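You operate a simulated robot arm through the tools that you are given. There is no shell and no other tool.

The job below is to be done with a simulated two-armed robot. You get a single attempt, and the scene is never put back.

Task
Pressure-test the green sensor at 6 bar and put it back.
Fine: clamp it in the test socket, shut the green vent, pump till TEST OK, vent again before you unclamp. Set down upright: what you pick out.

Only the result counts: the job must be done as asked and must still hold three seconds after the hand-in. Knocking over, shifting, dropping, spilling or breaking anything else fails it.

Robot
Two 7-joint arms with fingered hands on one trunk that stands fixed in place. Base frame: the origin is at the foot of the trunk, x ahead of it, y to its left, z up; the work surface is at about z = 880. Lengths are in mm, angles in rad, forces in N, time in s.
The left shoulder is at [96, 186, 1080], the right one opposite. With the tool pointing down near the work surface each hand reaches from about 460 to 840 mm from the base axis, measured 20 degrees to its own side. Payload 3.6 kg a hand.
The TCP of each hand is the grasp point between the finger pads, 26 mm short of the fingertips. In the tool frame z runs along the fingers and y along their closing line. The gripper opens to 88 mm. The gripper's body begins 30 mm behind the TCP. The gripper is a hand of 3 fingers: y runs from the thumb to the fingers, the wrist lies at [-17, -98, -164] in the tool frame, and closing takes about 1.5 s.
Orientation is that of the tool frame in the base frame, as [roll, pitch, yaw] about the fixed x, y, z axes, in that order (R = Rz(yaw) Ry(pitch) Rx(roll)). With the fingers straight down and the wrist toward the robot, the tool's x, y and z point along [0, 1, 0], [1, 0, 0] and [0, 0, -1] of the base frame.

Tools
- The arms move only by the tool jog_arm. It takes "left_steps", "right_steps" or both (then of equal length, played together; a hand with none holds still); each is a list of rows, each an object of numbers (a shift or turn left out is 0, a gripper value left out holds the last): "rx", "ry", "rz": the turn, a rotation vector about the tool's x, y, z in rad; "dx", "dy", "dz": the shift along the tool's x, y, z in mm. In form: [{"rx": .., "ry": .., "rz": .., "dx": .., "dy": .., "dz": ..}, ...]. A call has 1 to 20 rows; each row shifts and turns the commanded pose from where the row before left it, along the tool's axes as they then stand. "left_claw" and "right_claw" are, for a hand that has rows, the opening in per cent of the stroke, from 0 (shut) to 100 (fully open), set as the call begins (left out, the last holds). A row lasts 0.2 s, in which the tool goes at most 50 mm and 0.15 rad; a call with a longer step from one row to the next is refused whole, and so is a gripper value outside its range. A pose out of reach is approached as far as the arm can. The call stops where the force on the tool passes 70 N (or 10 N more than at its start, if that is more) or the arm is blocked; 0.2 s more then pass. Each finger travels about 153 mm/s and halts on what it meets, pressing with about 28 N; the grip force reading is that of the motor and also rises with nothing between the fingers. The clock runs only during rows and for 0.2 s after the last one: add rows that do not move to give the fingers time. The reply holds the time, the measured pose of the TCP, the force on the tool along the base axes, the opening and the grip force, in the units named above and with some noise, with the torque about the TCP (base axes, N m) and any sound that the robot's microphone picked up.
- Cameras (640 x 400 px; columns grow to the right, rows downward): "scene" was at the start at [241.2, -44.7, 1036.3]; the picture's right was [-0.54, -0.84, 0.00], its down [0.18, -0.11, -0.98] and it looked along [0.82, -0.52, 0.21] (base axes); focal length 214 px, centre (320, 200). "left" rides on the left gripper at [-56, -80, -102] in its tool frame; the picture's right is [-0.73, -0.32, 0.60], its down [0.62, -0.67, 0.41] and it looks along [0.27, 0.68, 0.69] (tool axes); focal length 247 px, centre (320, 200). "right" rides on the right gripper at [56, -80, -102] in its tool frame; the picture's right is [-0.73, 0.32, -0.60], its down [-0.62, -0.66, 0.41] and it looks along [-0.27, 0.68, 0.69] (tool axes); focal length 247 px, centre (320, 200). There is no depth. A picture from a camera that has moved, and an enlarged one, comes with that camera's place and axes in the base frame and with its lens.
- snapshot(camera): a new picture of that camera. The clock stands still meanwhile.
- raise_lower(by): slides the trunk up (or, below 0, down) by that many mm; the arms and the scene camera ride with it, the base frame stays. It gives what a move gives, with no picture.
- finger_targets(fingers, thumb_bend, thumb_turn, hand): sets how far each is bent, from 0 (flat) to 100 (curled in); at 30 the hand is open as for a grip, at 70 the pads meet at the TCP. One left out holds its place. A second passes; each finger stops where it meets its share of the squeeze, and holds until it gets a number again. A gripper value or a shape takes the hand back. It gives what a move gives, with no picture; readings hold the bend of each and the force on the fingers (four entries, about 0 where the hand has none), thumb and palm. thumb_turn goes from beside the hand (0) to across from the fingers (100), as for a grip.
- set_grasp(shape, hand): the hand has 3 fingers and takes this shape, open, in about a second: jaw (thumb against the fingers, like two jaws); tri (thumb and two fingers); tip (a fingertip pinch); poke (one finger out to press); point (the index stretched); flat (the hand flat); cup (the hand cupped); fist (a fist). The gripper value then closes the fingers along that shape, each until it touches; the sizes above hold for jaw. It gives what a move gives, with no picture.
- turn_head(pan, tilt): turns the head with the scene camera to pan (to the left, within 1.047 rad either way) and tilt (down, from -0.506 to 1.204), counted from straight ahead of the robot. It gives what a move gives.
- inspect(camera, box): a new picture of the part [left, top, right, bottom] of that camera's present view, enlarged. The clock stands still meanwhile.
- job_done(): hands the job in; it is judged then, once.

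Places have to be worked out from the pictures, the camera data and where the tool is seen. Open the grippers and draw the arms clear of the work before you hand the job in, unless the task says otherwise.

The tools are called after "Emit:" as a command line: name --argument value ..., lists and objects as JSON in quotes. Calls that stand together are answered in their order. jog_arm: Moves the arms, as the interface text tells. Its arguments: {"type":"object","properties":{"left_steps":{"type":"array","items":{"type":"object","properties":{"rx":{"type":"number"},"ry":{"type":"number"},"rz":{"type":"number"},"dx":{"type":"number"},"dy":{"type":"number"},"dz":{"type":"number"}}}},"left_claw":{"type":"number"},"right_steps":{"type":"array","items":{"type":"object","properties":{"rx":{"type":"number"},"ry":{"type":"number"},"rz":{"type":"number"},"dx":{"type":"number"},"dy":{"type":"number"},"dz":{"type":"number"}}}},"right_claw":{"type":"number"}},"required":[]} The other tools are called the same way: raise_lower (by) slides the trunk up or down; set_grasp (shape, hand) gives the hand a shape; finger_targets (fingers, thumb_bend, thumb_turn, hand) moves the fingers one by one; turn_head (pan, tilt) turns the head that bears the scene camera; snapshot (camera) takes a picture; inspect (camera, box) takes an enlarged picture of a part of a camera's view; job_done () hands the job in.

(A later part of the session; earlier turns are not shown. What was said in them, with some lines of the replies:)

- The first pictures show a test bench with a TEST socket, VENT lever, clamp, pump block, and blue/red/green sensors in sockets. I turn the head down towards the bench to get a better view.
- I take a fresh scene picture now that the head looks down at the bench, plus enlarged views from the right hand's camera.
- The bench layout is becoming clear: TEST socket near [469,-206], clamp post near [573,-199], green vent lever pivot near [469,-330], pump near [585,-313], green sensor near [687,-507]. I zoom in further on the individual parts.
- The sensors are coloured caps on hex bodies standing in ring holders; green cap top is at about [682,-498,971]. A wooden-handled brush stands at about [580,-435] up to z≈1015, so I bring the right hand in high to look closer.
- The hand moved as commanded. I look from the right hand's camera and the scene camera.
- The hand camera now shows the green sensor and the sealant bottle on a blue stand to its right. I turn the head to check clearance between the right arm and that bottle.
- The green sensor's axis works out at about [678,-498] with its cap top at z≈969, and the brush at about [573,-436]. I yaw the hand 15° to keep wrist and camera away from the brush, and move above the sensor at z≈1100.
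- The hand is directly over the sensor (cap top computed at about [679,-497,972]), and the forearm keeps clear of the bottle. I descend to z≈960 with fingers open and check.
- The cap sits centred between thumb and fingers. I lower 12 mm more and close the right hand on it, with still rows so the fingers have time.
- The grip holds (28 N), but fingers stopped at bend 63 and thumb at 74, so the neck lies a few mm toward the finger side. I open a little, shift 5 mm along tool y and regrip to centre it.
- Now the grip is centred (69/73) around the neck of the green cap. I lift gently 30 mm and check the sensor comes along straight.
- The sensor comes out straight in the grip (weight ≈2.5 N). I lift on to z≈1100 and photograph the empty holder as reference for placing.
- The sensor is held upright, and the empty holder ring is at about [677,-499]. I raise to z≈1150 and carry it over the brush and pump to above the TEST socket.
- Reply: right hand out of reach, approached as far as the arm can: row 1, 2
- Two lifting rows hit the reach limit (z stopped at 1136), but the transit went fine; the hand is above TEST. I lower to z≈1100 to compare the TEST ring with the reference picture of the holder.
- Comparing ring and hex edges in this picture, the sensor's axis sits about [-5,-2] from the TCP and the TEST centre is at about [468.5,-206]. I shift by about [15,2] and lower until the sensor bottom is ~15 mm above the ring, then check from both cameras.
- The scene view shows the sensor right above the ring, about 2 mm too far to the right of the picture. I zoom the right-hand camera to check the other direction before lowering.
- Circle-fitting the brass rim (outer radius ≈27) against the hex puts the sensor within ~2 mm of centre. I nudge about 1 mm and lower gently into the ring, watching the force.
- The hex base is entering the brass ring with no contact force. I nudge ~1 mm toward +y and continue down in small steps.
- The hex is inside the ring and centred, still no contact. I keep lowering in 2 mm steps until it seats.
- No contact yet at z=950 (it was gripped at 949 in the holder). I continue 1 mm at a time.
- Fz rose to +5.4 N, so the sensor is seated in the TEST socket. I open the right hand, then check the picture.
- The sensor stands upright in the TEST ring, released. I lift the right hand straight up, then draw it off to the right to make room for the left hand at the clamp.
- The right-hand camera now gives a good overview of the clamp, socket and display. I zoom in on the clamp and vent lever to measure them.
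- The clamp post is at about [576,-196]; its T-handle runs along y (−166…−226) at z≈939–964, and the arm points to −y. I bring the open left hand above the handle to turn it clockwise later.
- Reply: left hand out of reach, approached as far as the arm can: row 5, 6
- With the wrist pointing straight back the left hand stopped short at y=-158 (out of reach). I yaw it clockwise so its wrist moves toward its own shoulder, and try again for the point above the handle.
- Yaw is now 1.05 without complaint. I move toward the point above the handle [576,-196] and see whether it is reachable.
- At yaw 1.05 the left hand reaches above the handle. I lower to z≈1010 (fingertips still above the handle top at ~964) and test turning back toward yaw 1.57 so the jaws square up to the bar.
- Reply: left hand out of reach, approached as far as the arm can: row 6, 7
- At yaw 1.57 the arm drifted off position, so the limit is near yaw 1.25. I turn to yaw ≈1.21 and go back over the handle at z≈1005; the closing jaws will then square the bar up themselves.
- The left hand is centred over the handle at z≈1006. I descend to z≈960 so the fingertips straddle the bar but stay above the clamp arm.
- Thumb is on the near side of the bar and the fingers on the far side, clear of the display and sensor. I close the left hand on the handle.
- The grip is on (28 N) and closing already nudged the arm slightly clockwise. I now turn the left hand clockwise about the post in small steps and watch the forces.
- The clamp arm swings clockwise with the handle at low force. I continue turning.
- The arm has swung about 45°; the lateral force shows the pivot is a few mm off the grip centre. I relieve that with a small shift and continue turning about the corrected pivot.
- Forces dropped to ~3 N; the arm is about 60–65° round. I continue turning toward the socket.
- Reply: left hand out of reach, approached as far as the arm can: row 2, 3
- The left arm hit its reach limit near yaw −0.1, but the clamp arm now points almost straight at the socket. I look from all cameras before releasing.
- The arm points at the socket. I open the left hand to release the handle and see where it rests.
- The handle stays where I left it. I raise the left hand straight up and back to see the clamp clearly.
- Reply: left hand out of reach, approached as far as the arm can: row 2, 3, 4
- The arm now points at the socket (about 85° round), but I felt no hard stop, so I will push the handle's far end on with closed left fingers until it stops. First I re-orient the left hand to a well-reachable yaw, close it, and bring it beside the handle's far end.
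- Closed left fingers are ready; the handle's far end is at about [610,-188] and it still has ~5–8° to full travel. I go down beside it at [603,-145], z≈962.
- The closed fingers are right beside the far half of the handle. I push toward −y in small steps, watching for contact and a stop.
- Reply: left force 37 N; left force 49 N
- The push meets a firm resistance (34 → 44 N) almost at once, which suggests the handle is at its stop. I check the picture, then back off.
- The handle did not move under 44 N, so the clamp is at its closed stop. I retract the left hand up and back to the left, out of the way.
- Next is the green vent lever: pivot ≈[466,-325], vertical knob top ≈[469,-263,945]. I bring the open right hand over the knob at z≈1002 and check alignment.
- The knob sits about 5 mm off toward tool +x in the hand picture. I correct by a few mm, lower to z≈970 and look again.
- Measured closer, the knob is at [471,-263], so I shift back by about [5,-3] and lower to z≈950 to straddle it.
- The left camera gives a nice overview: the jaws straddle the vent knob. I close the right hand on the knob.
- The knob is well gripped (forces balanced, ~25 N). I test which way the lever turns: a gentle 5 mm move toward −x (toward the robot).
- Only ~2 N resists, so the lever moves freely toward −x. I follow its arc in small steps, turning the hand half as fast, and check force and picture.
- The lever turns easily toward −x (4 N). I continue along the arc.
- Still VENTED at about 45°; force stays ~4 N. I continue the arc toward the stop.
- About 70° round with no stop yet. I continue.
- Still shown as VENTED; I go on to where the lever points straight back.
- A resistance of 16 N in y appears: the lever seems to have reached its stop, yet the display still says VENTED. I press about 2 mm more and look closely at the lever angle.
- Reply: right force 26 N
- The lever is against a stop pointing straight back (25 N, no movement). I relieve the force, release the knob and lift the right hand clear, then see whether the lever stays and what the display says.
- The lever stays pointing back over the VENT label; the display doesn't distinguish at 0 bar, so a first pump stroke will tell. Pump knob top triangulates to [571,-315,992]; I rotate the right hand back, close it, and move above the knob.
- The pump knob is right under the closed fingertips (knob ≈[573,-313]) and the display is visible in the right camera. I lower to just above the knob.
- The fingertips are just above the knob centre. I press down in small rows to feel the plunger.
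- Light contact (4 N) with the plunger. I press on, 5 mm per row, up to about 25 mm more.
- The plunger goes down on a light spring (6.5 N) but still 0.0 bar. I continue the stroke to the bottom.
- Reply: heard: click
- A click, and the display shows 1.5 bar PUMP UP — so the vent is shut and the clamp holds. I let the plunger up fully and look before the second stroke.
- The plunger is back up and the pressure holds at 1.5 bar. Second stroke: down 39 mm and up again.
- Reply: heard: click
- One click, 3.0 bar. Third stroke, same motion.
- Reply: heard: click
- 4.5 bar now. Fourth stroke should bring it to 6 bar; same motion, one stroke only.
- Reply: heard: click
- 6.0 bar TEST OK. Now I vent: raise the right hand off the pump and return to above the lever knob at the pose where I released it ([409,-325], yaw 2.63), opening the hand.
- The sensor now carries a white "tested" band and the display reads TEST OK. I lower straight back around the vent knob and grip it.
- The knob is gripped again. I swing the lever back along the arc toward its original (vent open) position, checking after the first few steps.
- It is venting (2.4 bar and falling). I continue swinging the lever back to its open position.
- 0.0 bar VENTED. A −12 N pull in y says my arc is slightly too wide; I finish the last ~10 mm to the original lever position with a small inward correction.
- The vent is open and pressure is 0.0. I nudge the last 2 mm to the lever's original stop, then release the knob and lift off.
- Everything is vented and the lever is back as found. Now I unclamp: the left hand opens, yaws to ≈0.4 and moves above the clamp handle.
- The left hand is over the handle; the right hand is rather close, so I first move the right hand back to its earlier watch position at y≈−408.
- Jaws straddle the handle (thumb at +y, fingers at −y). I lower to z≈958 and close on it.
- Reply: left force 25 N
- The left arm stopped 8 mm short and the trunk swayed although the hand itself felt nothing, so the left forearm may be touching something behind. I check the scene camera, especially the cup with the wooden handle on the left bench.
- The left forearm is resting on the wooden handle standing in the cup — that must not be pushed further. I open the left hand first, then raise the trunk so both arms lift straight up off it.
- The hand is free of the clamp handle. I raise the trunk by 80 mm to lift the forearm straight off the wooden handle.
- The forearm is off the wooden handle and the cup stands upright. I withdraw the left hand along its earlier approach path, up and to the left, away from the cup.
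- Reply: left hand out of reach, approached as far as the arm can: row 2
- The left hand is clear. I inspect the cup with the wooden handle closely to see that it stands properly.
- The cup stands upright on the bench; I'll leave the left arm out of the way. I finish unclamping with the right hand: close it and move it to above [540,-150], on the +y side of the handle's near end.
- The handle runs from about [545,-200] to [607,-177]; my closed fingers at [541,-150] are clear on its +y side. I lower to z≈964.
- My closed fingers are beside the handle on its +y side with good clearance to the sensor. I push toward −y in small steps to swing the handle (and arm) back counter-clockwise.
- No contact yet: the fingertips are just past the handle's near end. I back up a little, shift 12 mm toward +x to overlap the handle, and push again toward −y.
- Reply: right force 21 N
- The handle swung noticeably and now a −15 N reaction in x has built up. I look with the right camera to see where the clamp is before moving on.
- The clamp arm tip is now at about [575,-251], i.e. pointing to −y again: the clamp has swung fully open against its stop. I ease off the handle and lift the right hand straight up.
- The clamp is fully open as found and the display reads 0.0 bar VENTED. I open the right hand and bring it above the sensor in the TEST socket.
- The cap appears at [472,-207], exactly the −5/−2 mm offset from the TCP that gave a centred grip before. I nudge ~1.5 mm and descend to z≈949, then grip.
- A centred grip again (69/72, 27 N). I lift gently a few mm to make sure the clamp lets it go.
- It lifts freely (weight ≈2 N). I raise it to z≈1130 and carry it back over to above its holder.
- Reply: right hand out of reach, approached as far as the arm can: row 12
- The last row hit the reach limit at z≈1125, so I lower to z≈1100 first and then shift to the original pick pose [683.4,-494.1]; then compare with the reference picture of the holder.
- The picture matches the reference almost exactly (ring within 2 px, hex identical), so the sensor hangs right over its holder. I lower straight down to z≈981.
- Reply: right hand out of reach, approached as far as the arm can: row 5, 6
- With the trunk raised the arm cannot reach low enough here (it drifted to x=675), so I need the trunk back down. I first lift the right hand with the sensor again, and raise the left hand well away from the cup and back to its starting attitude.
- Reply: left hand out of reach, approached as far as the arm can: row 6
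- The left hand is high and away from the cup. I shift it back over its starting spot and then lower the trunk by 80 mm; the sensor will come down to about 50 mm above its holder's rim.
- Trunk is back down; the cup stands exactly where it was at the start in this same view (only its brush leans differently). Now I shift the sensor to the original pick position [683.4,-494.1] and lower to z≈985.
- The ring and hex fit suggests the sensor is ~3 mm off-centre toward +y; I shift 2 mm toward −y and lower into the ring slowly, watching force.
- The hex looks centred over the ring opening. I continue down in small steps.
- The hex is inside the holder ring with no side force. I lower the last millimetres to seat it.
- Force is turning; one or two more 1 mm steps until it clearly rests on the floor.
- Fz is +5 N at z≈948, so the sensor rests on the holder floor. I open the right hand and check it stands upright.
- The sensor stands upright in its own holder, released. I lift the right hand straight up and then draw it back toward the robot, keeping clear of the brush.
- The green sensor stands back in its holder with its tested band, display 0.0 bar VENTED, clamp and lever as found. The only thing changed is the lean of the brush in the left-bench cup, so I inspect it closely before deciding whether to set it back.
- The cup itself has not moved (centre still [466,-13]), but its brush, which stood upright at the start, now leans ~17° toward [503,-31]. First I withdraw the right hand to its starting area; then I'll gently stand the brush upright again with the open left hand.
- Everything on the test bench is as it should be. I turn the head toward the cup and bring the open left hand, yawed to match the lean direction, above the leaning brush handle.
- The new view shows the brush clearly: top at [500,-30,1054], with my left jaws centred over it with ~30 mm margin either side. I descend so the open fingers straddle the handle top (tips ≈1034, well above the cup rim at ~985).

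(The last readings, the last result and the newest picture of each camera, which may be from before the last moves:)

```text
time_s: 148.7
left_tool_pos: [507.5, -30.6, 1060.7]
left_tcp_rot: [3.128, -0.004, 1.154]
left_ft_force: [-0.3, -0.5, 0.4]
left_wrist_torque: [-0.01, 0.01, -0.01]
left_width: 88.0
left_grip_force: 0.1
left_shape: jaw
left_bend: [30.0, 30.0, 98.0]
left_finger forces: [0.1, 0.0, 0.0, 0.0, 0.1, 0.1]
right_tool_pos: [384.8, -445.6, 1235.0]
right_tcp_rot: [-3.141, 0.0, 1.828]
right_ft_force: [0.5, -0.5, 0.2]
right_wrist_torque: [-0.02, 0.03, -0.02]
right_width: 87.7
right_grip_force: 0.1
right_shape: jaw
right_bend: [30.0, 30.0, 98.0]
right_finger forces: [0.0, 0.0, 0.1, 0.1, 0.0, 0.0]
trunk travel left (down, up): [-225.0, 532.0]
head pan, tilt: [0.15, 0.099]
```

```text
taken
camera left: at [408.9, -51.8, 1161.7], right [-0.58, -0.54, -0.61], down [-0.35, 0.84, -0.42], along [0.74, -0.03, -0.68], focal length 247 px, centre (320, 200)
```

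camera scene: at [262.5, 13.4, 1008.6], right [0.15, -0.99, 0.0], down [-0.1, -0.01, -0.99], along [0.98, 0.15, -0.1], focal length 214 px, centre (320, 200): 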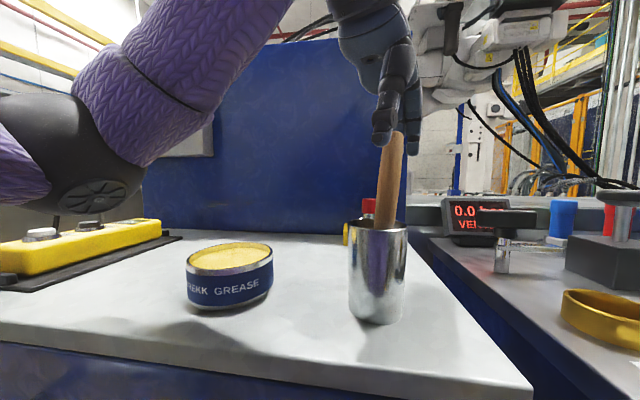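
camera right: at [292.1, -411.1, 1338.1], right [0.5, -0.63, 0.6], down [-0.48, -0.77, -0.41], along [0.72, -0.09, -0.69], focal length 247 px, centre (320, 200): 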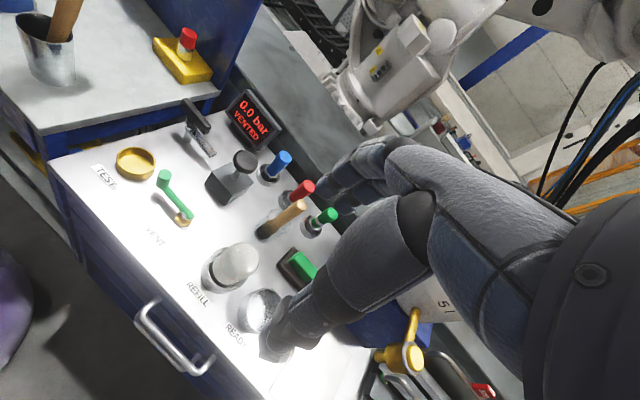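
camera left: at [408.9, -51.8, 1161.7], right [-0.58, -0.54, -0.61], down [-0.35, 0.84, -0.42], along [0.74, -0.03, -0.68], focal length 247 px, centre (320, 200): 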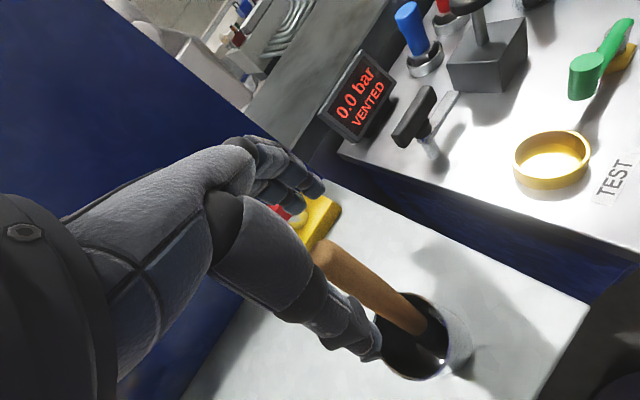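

Jaws straddle the brush handle without touching it. I close the left hand partway (65%) to form a loose cage around the handle.

Emit:
jog_arm --left_steps '[{}, {}, {}, {}]' --left_claw 65

Emit:
snapshot --camera "left"

Emit:
inspect --camera "scene" --box '[320, 60, 460, 340]'

```text
time_s: 149.7
left_tool_pos: [508.0, -31.3, 1061.9]
left_tcp_rot: [3.128, -0.005, 1.152]
left_ft_force: [-0.7, 0.3, 1.3]
left_wrist_torque: [0.01, 0.0, -0.01]
left_width: 57.7
left_grip_force: 0.1
left_shape: jaw
left_bend: [37.0, 59.0, 99.0]
left_finger forces: [0.1, 0.0, 0.0, 0.0, 0.0, 0.0]
right_tool_pos: [386.5, -445.7, 1236.1]
right_tcp_rot: [3.141, 0.0, 1.829]
right_ft_force: [-0.6, 0.0, 0.1]
right_wrist_torque: [-0.01, 0.03, -0.05]
right_width: 87.8
right_grip_force: 0.0
right_shape: jaw
right_bend: [30.0, 30.0, 98.0]
right_finger forces: [0.0, 0.0, 0.0, 0.1, 0.0, 0.1]
trunk travel left (down, up): [-225.0, 532.0]
head pan, tilt: [0.15, 0.099]
```

```text
taken
camera left: at [408.8, -51.8, 1162.0], right [-0.58, -0.54, -0.61], down [-0.35, 0.84, -0.42], along [0.74, -0.03, -0.68], focal length 247 px, centre (320, 200)
```

left: 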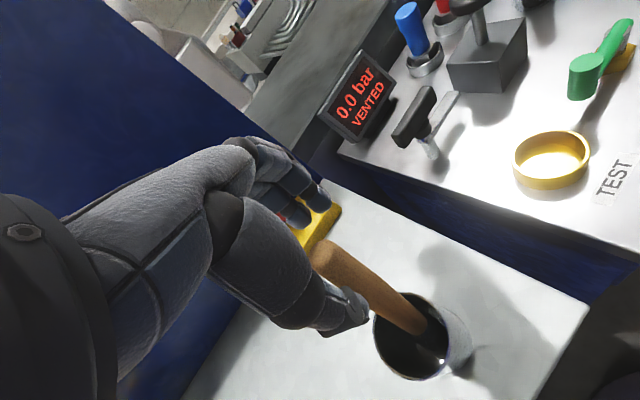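

```text
1.43 times, centred on (390, 200) of scene
camera zoom: at [262.4, 13.4, 1008.6], right [0.15, -0.99, 0.0], down [-0.1, -0.01, -0.99], along [0.98, 0.15, -0.1], focal length 306 px, centre (220, 200)
```

zoom: 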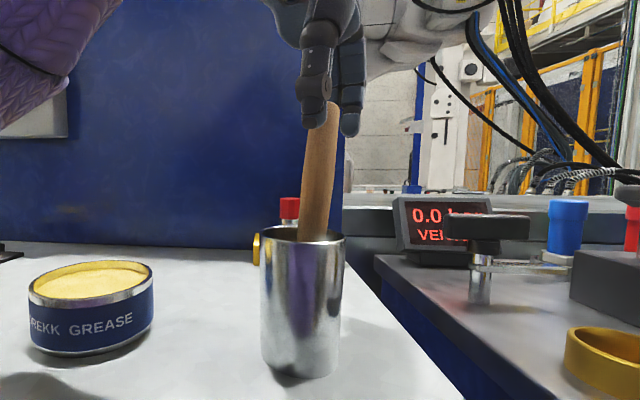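

The partial close moves mainly the thumb, so the finger pads are still ~30 mm beyond the handle. I shift 15 mm toward the upright side and close a bit more to tighten the cage.

Emit:
jog_arm --left_steps '[{"dy": -5}, {"dy": -5}, {"dy": -5}]'

Emit:
jog_arm --left_steps '[{}, {}, {}]' --left_claw 50

Emit:
snapshot --camera "left"

Emit:
inspect --camera "scene" --box '[320, 60, 460, 340]'

```text
time_s: 150.5
left_tool_pos: [493.0, -24.6, 1059.6]
left_tcp_rot: [3.128, -0.005, 1.153]
left_ft_force: [-0.1, -0.6, 1.2]
left_wrist_torque: [0.0, -0.03, 0.01]
left_width: 57.6
left_grip_force: 0.0
left_shape: jaw
left_bend: [37.0, 59.0, 99.0]
left_finger forces: [0.0, 0.0, 0.0, 0.1, 0.0, 0.1]
right_tool_pos: [385.3, -445.6, 1235.8]
right_tcp_rot: [-3.139, -0.001, 1.829]
right_ft_force: [0.1, -0.6, -0.4]
right_wrist_torque: [0.0, 0.03, 0.03]
right_width: 88.0
right_grip_force: 0.1
right_shape: jaw
right_bend: [30.0, 30.0, 98.0]
right_finger forces: [0.1, 0.0, 0.0, 0.1, 0.1, 0.1]
trunk travel left (down, up): [-225.0, 532.0]
head pan, tilt: [0.15, 0.099]
```

```text
time_s: 151.3
left_tool_pos: [491.6, -24.4, 1060.5]
left_tcp_rot: [3.128, -0.005, 1.153]
left_ft_force: [-1.0, -0.7, 0.0]
left_wrist_torque: [-0.01, 0.0, -0.04]
left_width: 44.5
left_grip_force: 0.1
left_shape: jaw
left_bend: [43.0, 67.0, 100.0]
left_finger forces: [0.0, 0.1, 0.0, 0.1, 0.0, 0.0]
right_tool_pos: [385.9, -446.6, 1234.9]
right_tcp_rot: [-3.141, -0.001, 1.831]
right_ft_force: [-0.5, 0.1, -0.6]
right_wrist_torque: [-0.01, -0.01, 0.0]
right_width: 87.9
right_grip_force: 0.1
right_shape: jaw
right_bend: [30.0, 30.0, 98.0]
right_finger forces: [0.0, 0.0, 0.0, 0.0, 0.0, 0.1]
trunk travel left (down, up): [-225.0, 532.0]
head pan, tilt: [0.15, 0.099]
```

```text
taken
camera left: at [394.8, -45.4, 1161.3], right [-0.58, -0.54, -0.61], down [-0.35, 0.84, -0.42], along [0.74, -0.03, -0.68], focal length 247 px, centre (320, 200)
```

left: 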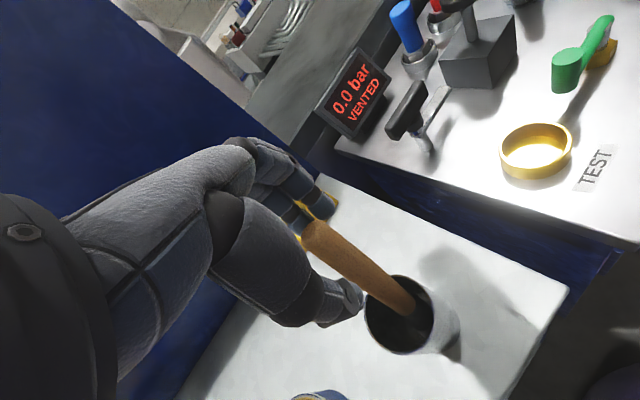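

```text
1.43 times, centred on (390, 200) of scene
camera zoom: at [262.4, 13.4, 1008.6], right [0.15, -0.99, 0.0], down [-0.1, -0.01, -0.99], along [0.98, 0.15, -0.1], focal length 306 px, centre (220, 200)
```

zoom: 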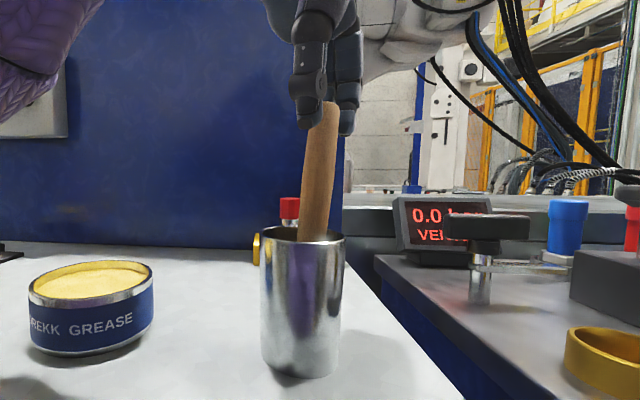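

No contact yet. I keep moving slowly toward the upright position (−tool y) and watch when the fingers pick up the handle.

Emit:
jog_arm --left_steps '[{"dy": -3}, {"dy": -3}, {"dy": -3}, {"dy": -3}, {"dy": -3}]'

Emit:
snapshot --camera "left"

Emit:
inspect --camera "scene" --box '[320, 60, 460, 340]'

```text
time_s: 152.5
left_tool_pos: [479.6, -18.3, 1061.0]
left_tcp_rot: [3.128, -0.004, 1.153]
left_ft_force: [0.2, 0.9, 0.2]
left_wrist_torque: [-0.03, 0.0, 0.02]
left_width: 44.5
left_grip_force: 0.0
left_shape: jaw
left_bend: [43.0, 67.0, 100.0]
left_finger forces: [0.1, 0.1, 0.1, 0.1, 0.1, 0.0]
right_tool_pos: [385.3, -446.5, 1234.9]
right_tcp_rot: [-3.14, 0.0, 1.83]
right_ft_force: [0.3, 0.0, 0.0]
right_wrist_torque: [0.0, -0.04, 0.01]
right_width: 87.6
right_grip_force: 0.0
right_shape: jaw
right_bend: [30.0, 30.0, 98.0]
right_finger forces: [0.1, 0.0, 0.1, 0.1, 0.0, 0.0]
trunk travel left (down, up): [-225.0, 532.0]
head pan, tilt: [0.15, 0.099]
```

```text
taken
camera left: at [380.9, -39.7, 1161.1], right [-0.58, -0.54, -0.61], down [-0.35, 0.84, -0.42], along [0.74, -0.03, -0.68], focal length 247 px, centre (320, 200)
```

left: 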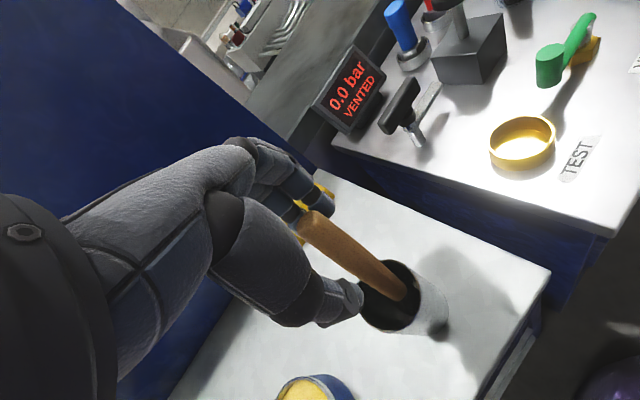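

```text
1.43 times, centred on (390, 200) of scene
camera zoom: at [262.4, 13.4, 1008.6], right [0.15, -0.99, 0.0], down [-0.1, -0.01, -0.99], along [0.98, 0.15, -0.1], focal length 306 px, centre (220, 200)
```

zoom: 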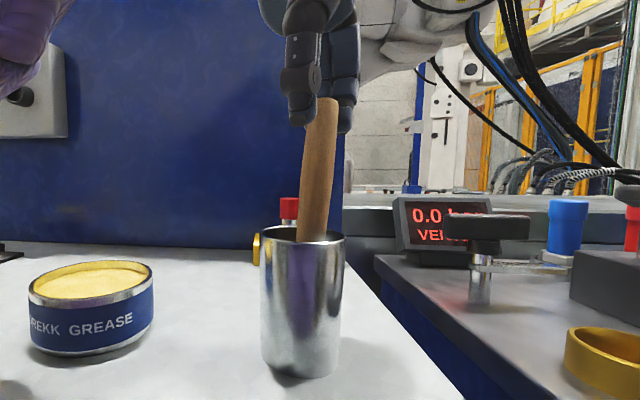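

The handle top has just started to move with the fingers. I continue slowly.

Emit:
jog_arm --left_steps '[{"dy": -2.5}, {"dy": -2.5}, {"dy": -2.5}, {"dy": -2.5}, {"dy": -2.5}]'

Emit:
snapshot --camera "left"

Emit:
inspect --camera "scene" --box '[320, 60, 460, 340]'

```text
time_s: 153.7
left_tool_pos: [467.7, -14.4, 1059.4]
left_tcp_rot: [3.126, -0.004, 1.154]
left_ft_force: [-0.8, 0.1, 0.1]
left_wrist_torque: [0.0, 0.02, -0.01]
left_width: 44.6
left_grip_force: 0.1
left_shape: jaw
left_bend: [43.0, 67.0, 100.0]
left_finger forces: [0.1, 0.0, 0.0, 0.1, 0.0, 0.0]
right_tool_pos: [384.0, -445.8, 1235.4]
right_tcp_rot: [-3.141, 0.0, 1.83]
right_ft_force: [0.1, 1.3, -0.3]
right_wrist_torque: [-0.01, -0.03, -0.01]
right_width: 87.7
right_grip_force: 0.0
right_shape: jaw
right_bend: [30.0, 30.0, 98.0]
right_finger forces: [0.0, 0.0, 0.0, 0.0, 0.0, 0.0]
trunk travel left (down, up): [-225.0, 532.0]
head pan, tilt: [0.15, 0.099]
```

```text
taken
camera left: at [369.6, -34.7, 1161.0], right [-0.58, -0.54, -0.61], down [-0.35, 0.84, -0.42], along [0.74, -0.03, -0.68], focal length 247 px, centre (320, 200)
```

left: 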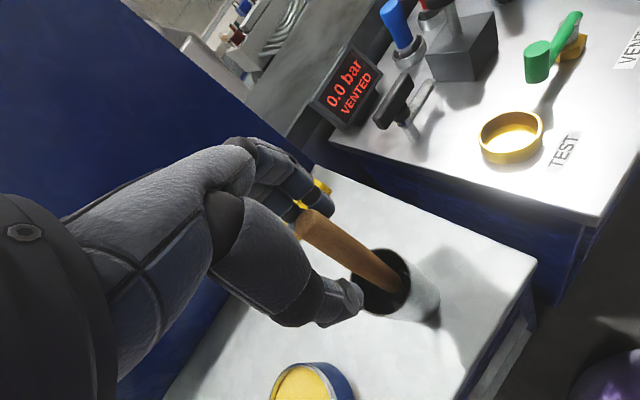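

```text
1.43 times, centred on (390, 200) of scene
camera zoom: at [262.4, 13.4, 1008.6], right [0.15, -0.99, 0.0], down [-0.1, -0.01, -0.99], along [0.98, 0.15, -0.1], focal length 306 px, centre (220, 200)
```

zoom: 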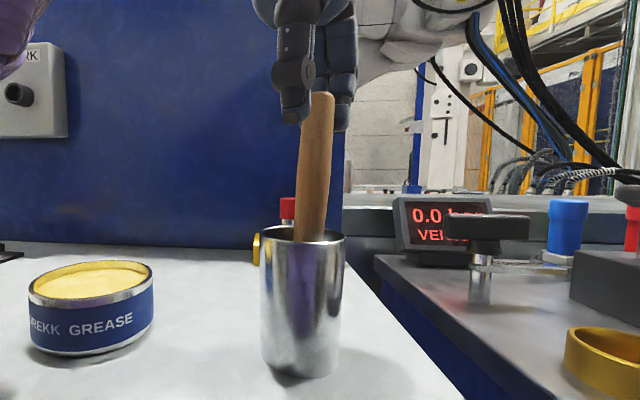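

The brush is coming upright (top now ≈[481,-25]). I continue slowly another 10 mm.

Emit:
jog_arm --left_steps '[{"dy": -2}, {"dy": -2}, {"dy": -2}, {"dy": -2}, {"dy": -2}]'

Emit:
snapshot --camera "left"

Emit:
inspect --camera "scene" --box '[320, 60, 460, 340]'

```text
time_s: 154.9
left_tool_pos: [459.3, -9.0, 1059.9]
left_tcp_rot: [3.129, -0.005, 1.153]
left_ft_force: [-0.2, 0.1, 0.6]
left_wrist_torque: [-0.04, 0.02, 0.02]
left_width: 44.5
left_grip_force: 0.0
left_shape: jaw
left_bend: [43.0, 67.0, 100.0]
left_finger forces: [0.0, 0.1, 0.0, 0.0, 0.1, 0.1]
right_tool_pos: [385.8, -446.1, 1234.5]
right_tcp_rot: [3.142, 0.0, 1.83]
right_ft_force: [0.3, -0.1, 0.1]
right_wrist_torque: [0.01, -0.01, 0.02]
right_width: 87.9
right_grip_force: 0.0
right_shape: jaw
right_bend: [30.0, 30.0, 98.0]
right_finger forces: [0.0, 0.1, 0.0, 0.0, 0.0, 0.1]
trunk travel left (down, up): [-225.0, 532.0]
head pan, tilt: [0.15, 0.099]
```

```text
taken
camera left: at [360.3, -30.4, 1160.5], right [-0.58, -0.54, -0.61], down [-0.35, 0.84, -0.42], along [0.74, -0.03, -0.68], focal length 247 px, centre (320, 200)
```

left: 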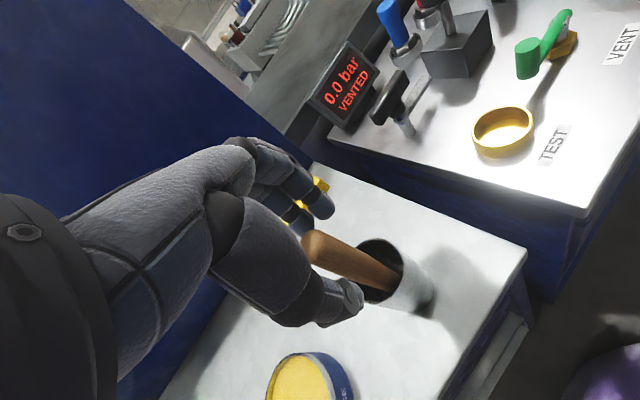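

```text
1.43 times, centred on (390, 200) of scene
camera zoom: at [262.4, 13.4, 1008.6], right [0.15, -0.99, 0.0], down [-0.1, -0.01, -0.99], along [0.98, 0.15, -0.1], focal length 306 px, centre (220, 200)
```

zoom: 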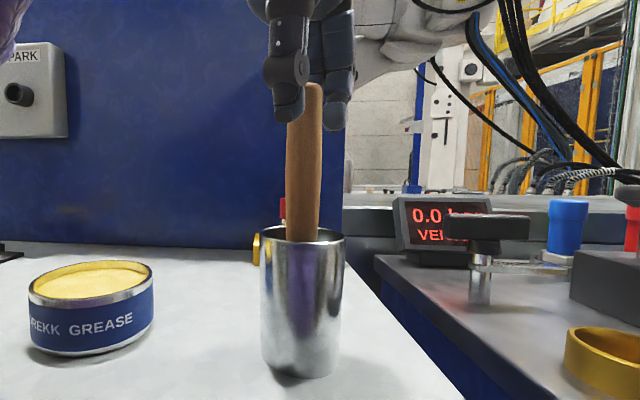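

The brush has rocked upright (top ≈[456,-12]). I zoom in to see whether it stands free between thumb and fingers before I withdraw.

Emit:
inspect --camera "left" --box '[250, 180, 470, 340]'

Emit:
inspect --camera "scene" --box '[340, 80, 440, 240]'

Emit:
inspect --camera "right" --box '[0, 0, 130, 110]'

```text
2.50 times, centred on (360, 260) of left
camera zoom: at [360.3, -30.4, 1160.5], right [-0.58, -0.54, -0.61], down [-0.35, 0.84, -0.42], along [0.74, -0.03, -0.68], focal length 617 px, centre (220, 50)
```

zoom: 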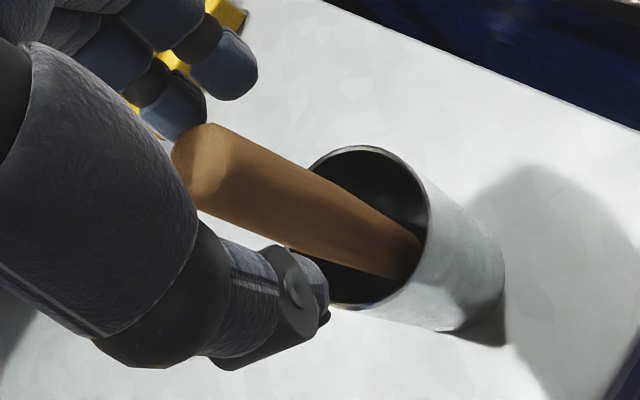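

```text
2.50 times, centred on (390, 160) of scene
camera zoom: at [262.4, 13.4, 1008.6], right [0.15, -0.99, 0.0], down [-0.1, -0.01, -0.99], along [0.98, 0.15, -0.1], focal length 536 px, centre (145, 300)
```

zoom: 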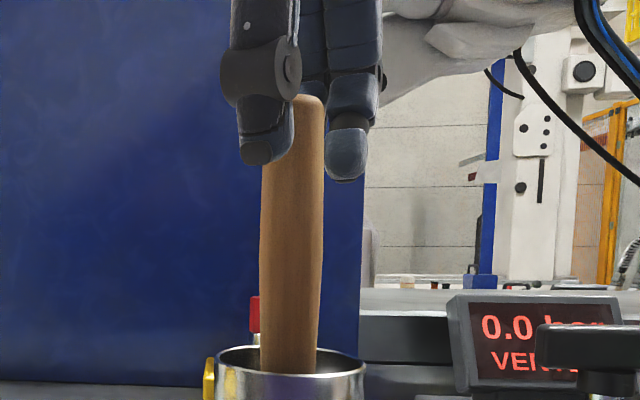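

```text
3.64 times, centred on (65, 55) of right
camera zoom: at [293.1, -411.4, 1337.8], right [0.5, -0.63, 0.6], down [-0.48, -0.77, -0.41], along [0.72, -0.09, -0.69], focal length 898 px, centre (1247, 727)
```

zoom: 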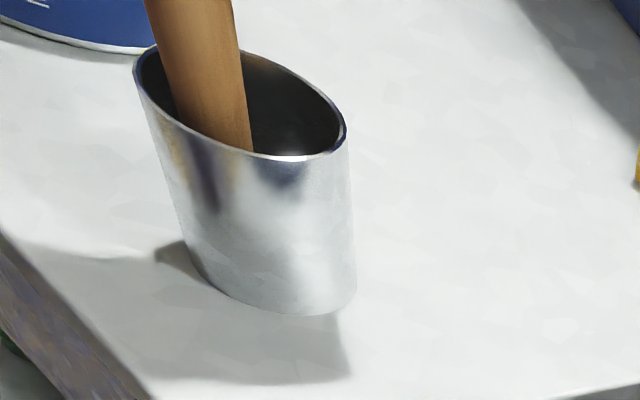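

The handle seems to stand between thumb and fingers with gaps. I open the hand slightly to see whether the brush stays put on its own.

Emit:
jog_arm --left_steps '[{}, {}, {}, {}]' --left_claw 62

Emit:
inspect --camera "left" --box '[250, 180, 470, 340]'

Emit:
inspect --camera "scene" --box '[340, 80, 440, 240]'

```text
time_s: 155.9
left_tool_pos: [460.0, -10.7, 1059.5]
left_tcp_rot: [3.127, -0.005, 1.154]
left_ft_force: [0.6, 0.2, 0.2]
left_wrist_torque: [0.03, -0.06, -0.02]
left_width: 54.3
left_grip_force: 0.0
left_shape: jaw
left_bend: [38.0, 62.0, 100.0]
left_finger forces: [0.0, 0.0, 0.0, 0.0, 0.0, 0.0]
right_tool_pos: [384.8, -444.6, 1235.6]
right_tcp_rot: [3.141, -0.001, 1.828]
right_ft_force: [-0.4, 0.1, 0.3]
right_wrist_torque: [-0.01, 0.02, 0.01]
right_width: 87.8
right_grip_force: 0.0
right_shape: jaw
right_bend: [30.0, 30.0, 98.0]
right_finger forces: [0.1, 0.0, 0.1, 0.1, 0.0, 0.1]
trunk travel left (down, up): [-225.0, 532.0]
head pan, tilt: [0.15, 0.099]
```

```text
2.50 times, centred on (360, 260) of left
camera zoom: at [360.4, -30.4, 1160.6], right [-0.58, -0.54, -0.61], down [-0.35, 0.84, -0.42], along [0.74, -0.03, -0.68], focal length 617 px, centre (220, 50)
```

zoom: 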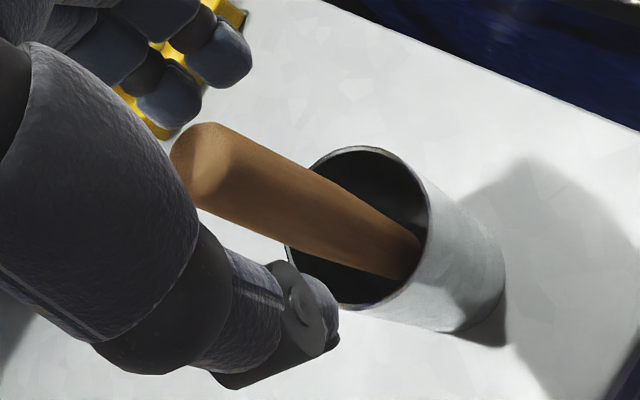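

```text
2.50 times, centred on (390, 160) of scene
camera zoom: at [262.4, 13.4, 1008.6], right [0.15, -0.99, 0.0], down [-0.1, -0.01, -0.99], along [0.98, 0.15, -0.1], focal length 536 px, centre (145, 300)
```

zoom: 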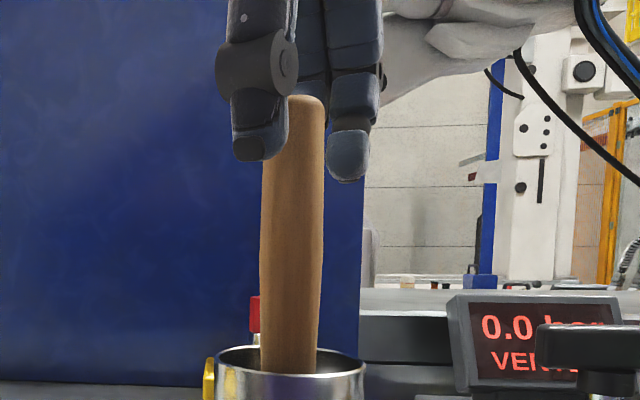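

The handle did not move when the thumb backed off: the brush stands upright on its own. I open fully and lift the left hand straight up.

Emit:
jog_arm --left_steps '[{}, {}, {}, {}]' --left_claw 100

Emit:
jog_arm --left_steps '[{"dz": -8}, {"dz": -12}, {"dz": -20}, {"dz": -20}, {"dz": -25}, {"dz": -25}, {"dz": -25}, {"dz": -25}, {"dz": -20}]'

Emit:
snapshot --camera "scene"

Emit:
snapshot --camera "left"

```text
time_s: 156.9
left_tool_pos: [458.0, -10.4, 1059.5]
left_tcp_rot: [3.128, -0.004, 1.154]
left_ft_force: [-0.7, -0.3, 0.5]
left_wrist_torque: [0.0, -0.02, 0.02]
left_width: 87.6
left_grip_force: 0.0
left_shape: jaw
left_bend: [30.0, 30.0, 98.0]
left_finger forces: [0.1, 0.1, 0.0, 0.1, 0.0, 0.1]
right_tool_pos: [384.7, -447.2, 1236.0]
right_tcp_rot: [3.142, 0.0, 1.828]
right_ft_force: [0.3, -0.8, -0.1]
right_wrist_torque: [0.0, 0.01, 0.02]
right_width: 87.9
right_grip_force: 0.1
right_shape: jaw
right_bend: [30.0, 30.0, 98.0]
right_finger forces: [0.1, 0.1, 0.0, 0.0, 0.0, 0.0]
trunk travel left (down, up): [-225.0, 532.0]
head pan, tilt: [0.15, 0.099]
```

```text
time_s: 158.9
left_tool_pos: [456.8, -8.2, 1240.1]
left_tcp_rot: [3.128, -0.004, 1.154]
left_ft_force: [0.4, -0.1, 0.0]
left_wrist_torque: [0.0, -0.02, 0.0]
left_width: 87.7
left_grip_force: 0.0
left_shape: jaw
left_bend: [30.0, 30.0, 98.0]
left_finger forces: [0.1, 0.0, 0.0, 0.0, 0.0, 0.1]
right_tool_pos: [385.8, -445.9, 1235.2]
right_tcp_rot: [3.14, -0.001, 1.83]
right_ft_force: [0.7, -0.6, 0.6]
right_wrist_torque: [0.01, -0.02, -0.01]
right_width: 87.6
right_grip_force: 0.0
right_shape: jaw
right_bend: [30.0, 30.0, 98.0]
right_finger forces: [0.0, 0.0, 0.0, 0.0, 0.0, 0.0]
trunk travel left (down, up): [-225.0, 532.0]
head pan, tilt: [0.15, 0.099]
```

```text
taken
camera scene: at [262.3, 13.3, 1008.6], right [0.15, -0.99, 0.0], down [-0.1, -0.01, -1.0], along [0.98, 0.15, -0.1], focal length 214 px, centre (320, 200)
```

scene: 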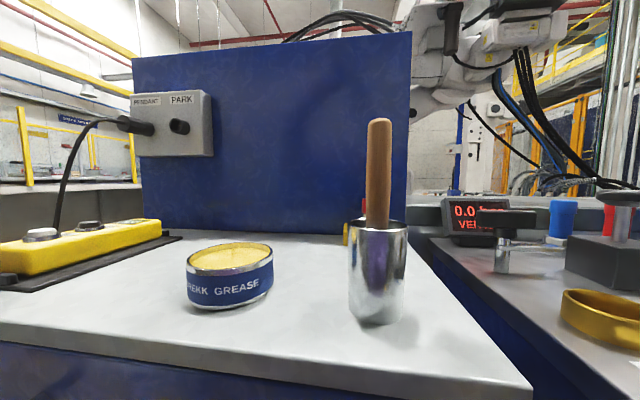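

```text
taken
camera left: at [358.0, -29.7, 1341.6], right [-0.58, -0.54, -0.61], down [-0.35, 0.84, -0.42], along [0.74, -0.03, -0.68], focal length 247 px, centre (320, 200)
```

left: 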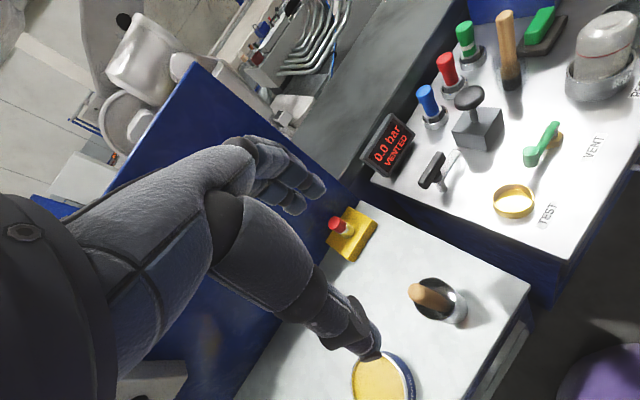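

The brush stands upright in its cup as at the start, and the green sensor (with white band) is visible back in its holder. I return the left hand to its starting pose and take a last look over the bench.

Emit:
jog_arm --left_steps '[{"dx": 24, "dy": 25.5, "dz": -14}, {"dx": 24, "dy": 25.5, "dz": -14}, {"rz": -0.105}, {"rz": -0.105}, {"rz": -0.105}, {"rz": -0.103}, {}]'

Emit:
turn_head --pan -0.5 --tilt 0.2

Emit:
snapshot --camera "scene"

Emit:
snapshot --camera "right"

Emit:
snapshot --camera "left"

```text
time_s: 160.5
left_tool_pos: [522.0, 14.3, 1267.8]
left_tcp_rot: [3.128, 0.001, 1.573]
left_ft_force: [0.2, -0.5, 0.9]
left_wrist_torque: [0.02, 0.01, 0.02]
left_width: 87.6
left_grip_force: 0.0
left_shape: jaw
left_bend: [30.0, 30.0, 98.0]
left_finger forces: [0.0, 0.0, 0.0, 0.0, 0.0, 0.0]
right_tool_pos: [385.2, -446.1, 1235.3]
right_tcp_rot: [-3.141, 0.0, 1.829]
right_ft_force: [0.0, 0.1, 0.0]
right_wrist_torque: [0.0, 0.02, -0.01]
right_width: 87.6
right_grip_force: 0.1
right_shape: jaw
right_bend: [30.0, 30.0, 98.0]
right_finger forces: [0.1, 0.0, 0.0, 0.0, 0.0, 0.0]
trunk travel left (down, up): [-225.0, 532.0]
head pan, tilt: [0.15, 0.099]
```

```text
time_s: 161.5
left_tool_pos: [521.3, 12.7, 1268.0]
left_tcp_rot: [3.127, 0.002, 1.57]
left_ft_force: [-0.2, 0.1, 0.2]
left_wrist_torque: [0.03, 0.03, 0.0]
left_width: 87.8
left_grip_force: 0.0
left_shape: jaw
left_bend: [30.0, 30.0, 98.0]
left_finger forces: [0.1, 0.0, 0.0, 0.1, 0.0, 0.0]
right_tool_pos: [385.5, -445.5, 1236.6]
right_tcp_rot: [-3.141, 0.001, 1.83]
right_ft_force: [-0.5, 0.4, 0.5]
right_wrist_torque: [-0.02, 0.02, 0.02]
right_width: 87.8
right_grip_force: 0.1
right_shape: jaw
right_bend: [30.0, 30.0, 98.0]
right_finger forces: [0.0, 0.1, 0.0, 0.0, 0.0, 0.0]
trunk travel left (down, up): [-225.0, 532.0]
head pan, tilt: [-0.499, 0.201]
```

```text
taken
camera scene: at [253.3, -44.9, 999.2], right [-0.48, -0.88, 0.0], down [-0.18, 0.1, -0.98], along [0.86, -0.47, -0.2], focal length 214 px, centre (320, 200)
```

scene: 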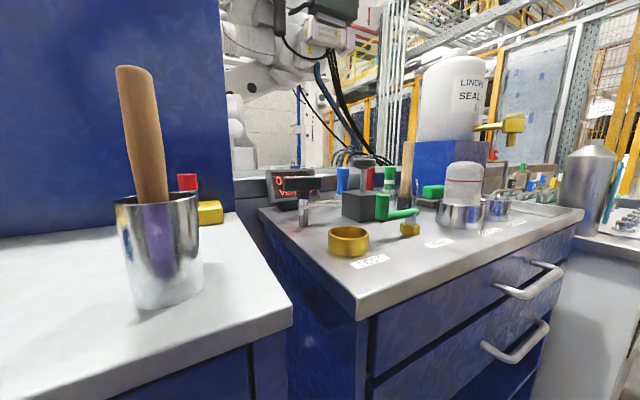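

```text
taken
camera right: at [293.1, -411.4, 1337.8], right [0.5, -0.63, 0.6], down [-0.48, -0.77, -0.41], along [0.72, -0.09, -0.69], focal length 247 px, centre (320, 200)
```

right: 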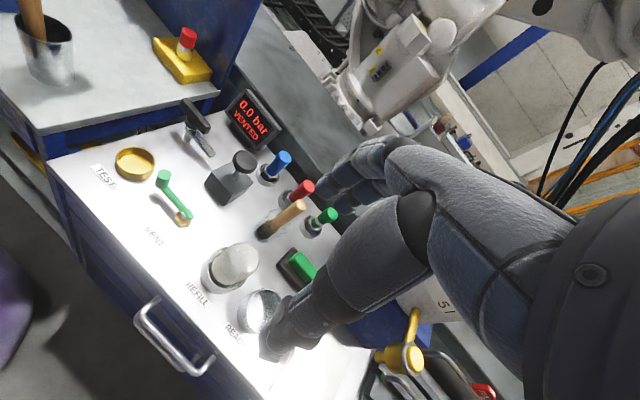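

```text
taken
camera left: at [439.5, -44.4, 1369.9], right [-0.31, -0.74, -0.6], down [-0.66, 0.62, -0.42], along [0.69, 0.27, -0.68], focal length 247 px, centre (320, 200)
```

left: 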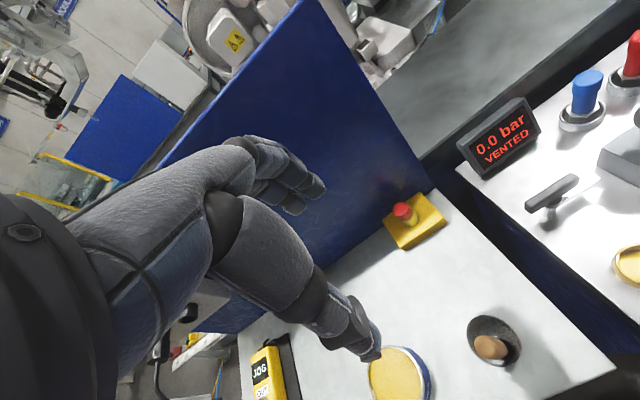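

All views match the starting layout: the tested green sensor (white band) stands upright in its holder, the display reads 0.0 bar VENTED, the clamp and vent are open, the brush is upright in its cup, and both hands are open and clear. I hand the job in.

Emit:
job_done

```text
The job is handed in.
```

The green sensor passed its pressure test at 6.0 bar (TEST OK on the display) and is back upright in its own holder. I vented to 0.0 bar before unclamping. The clamp and vent lever are back in their starting positions, and both hands are open and clear of the bench.

**Disturbed brush:** While I worked the clamp, my left forearm leaned on the brush in the metal cup on the left bench. It tilted about 17° to one side. The cup itself did not move by my measurements. I stood the brush upright again before handing in, and it now stands a few millimetres off its original spot in the cup. That could count as shifting something else.
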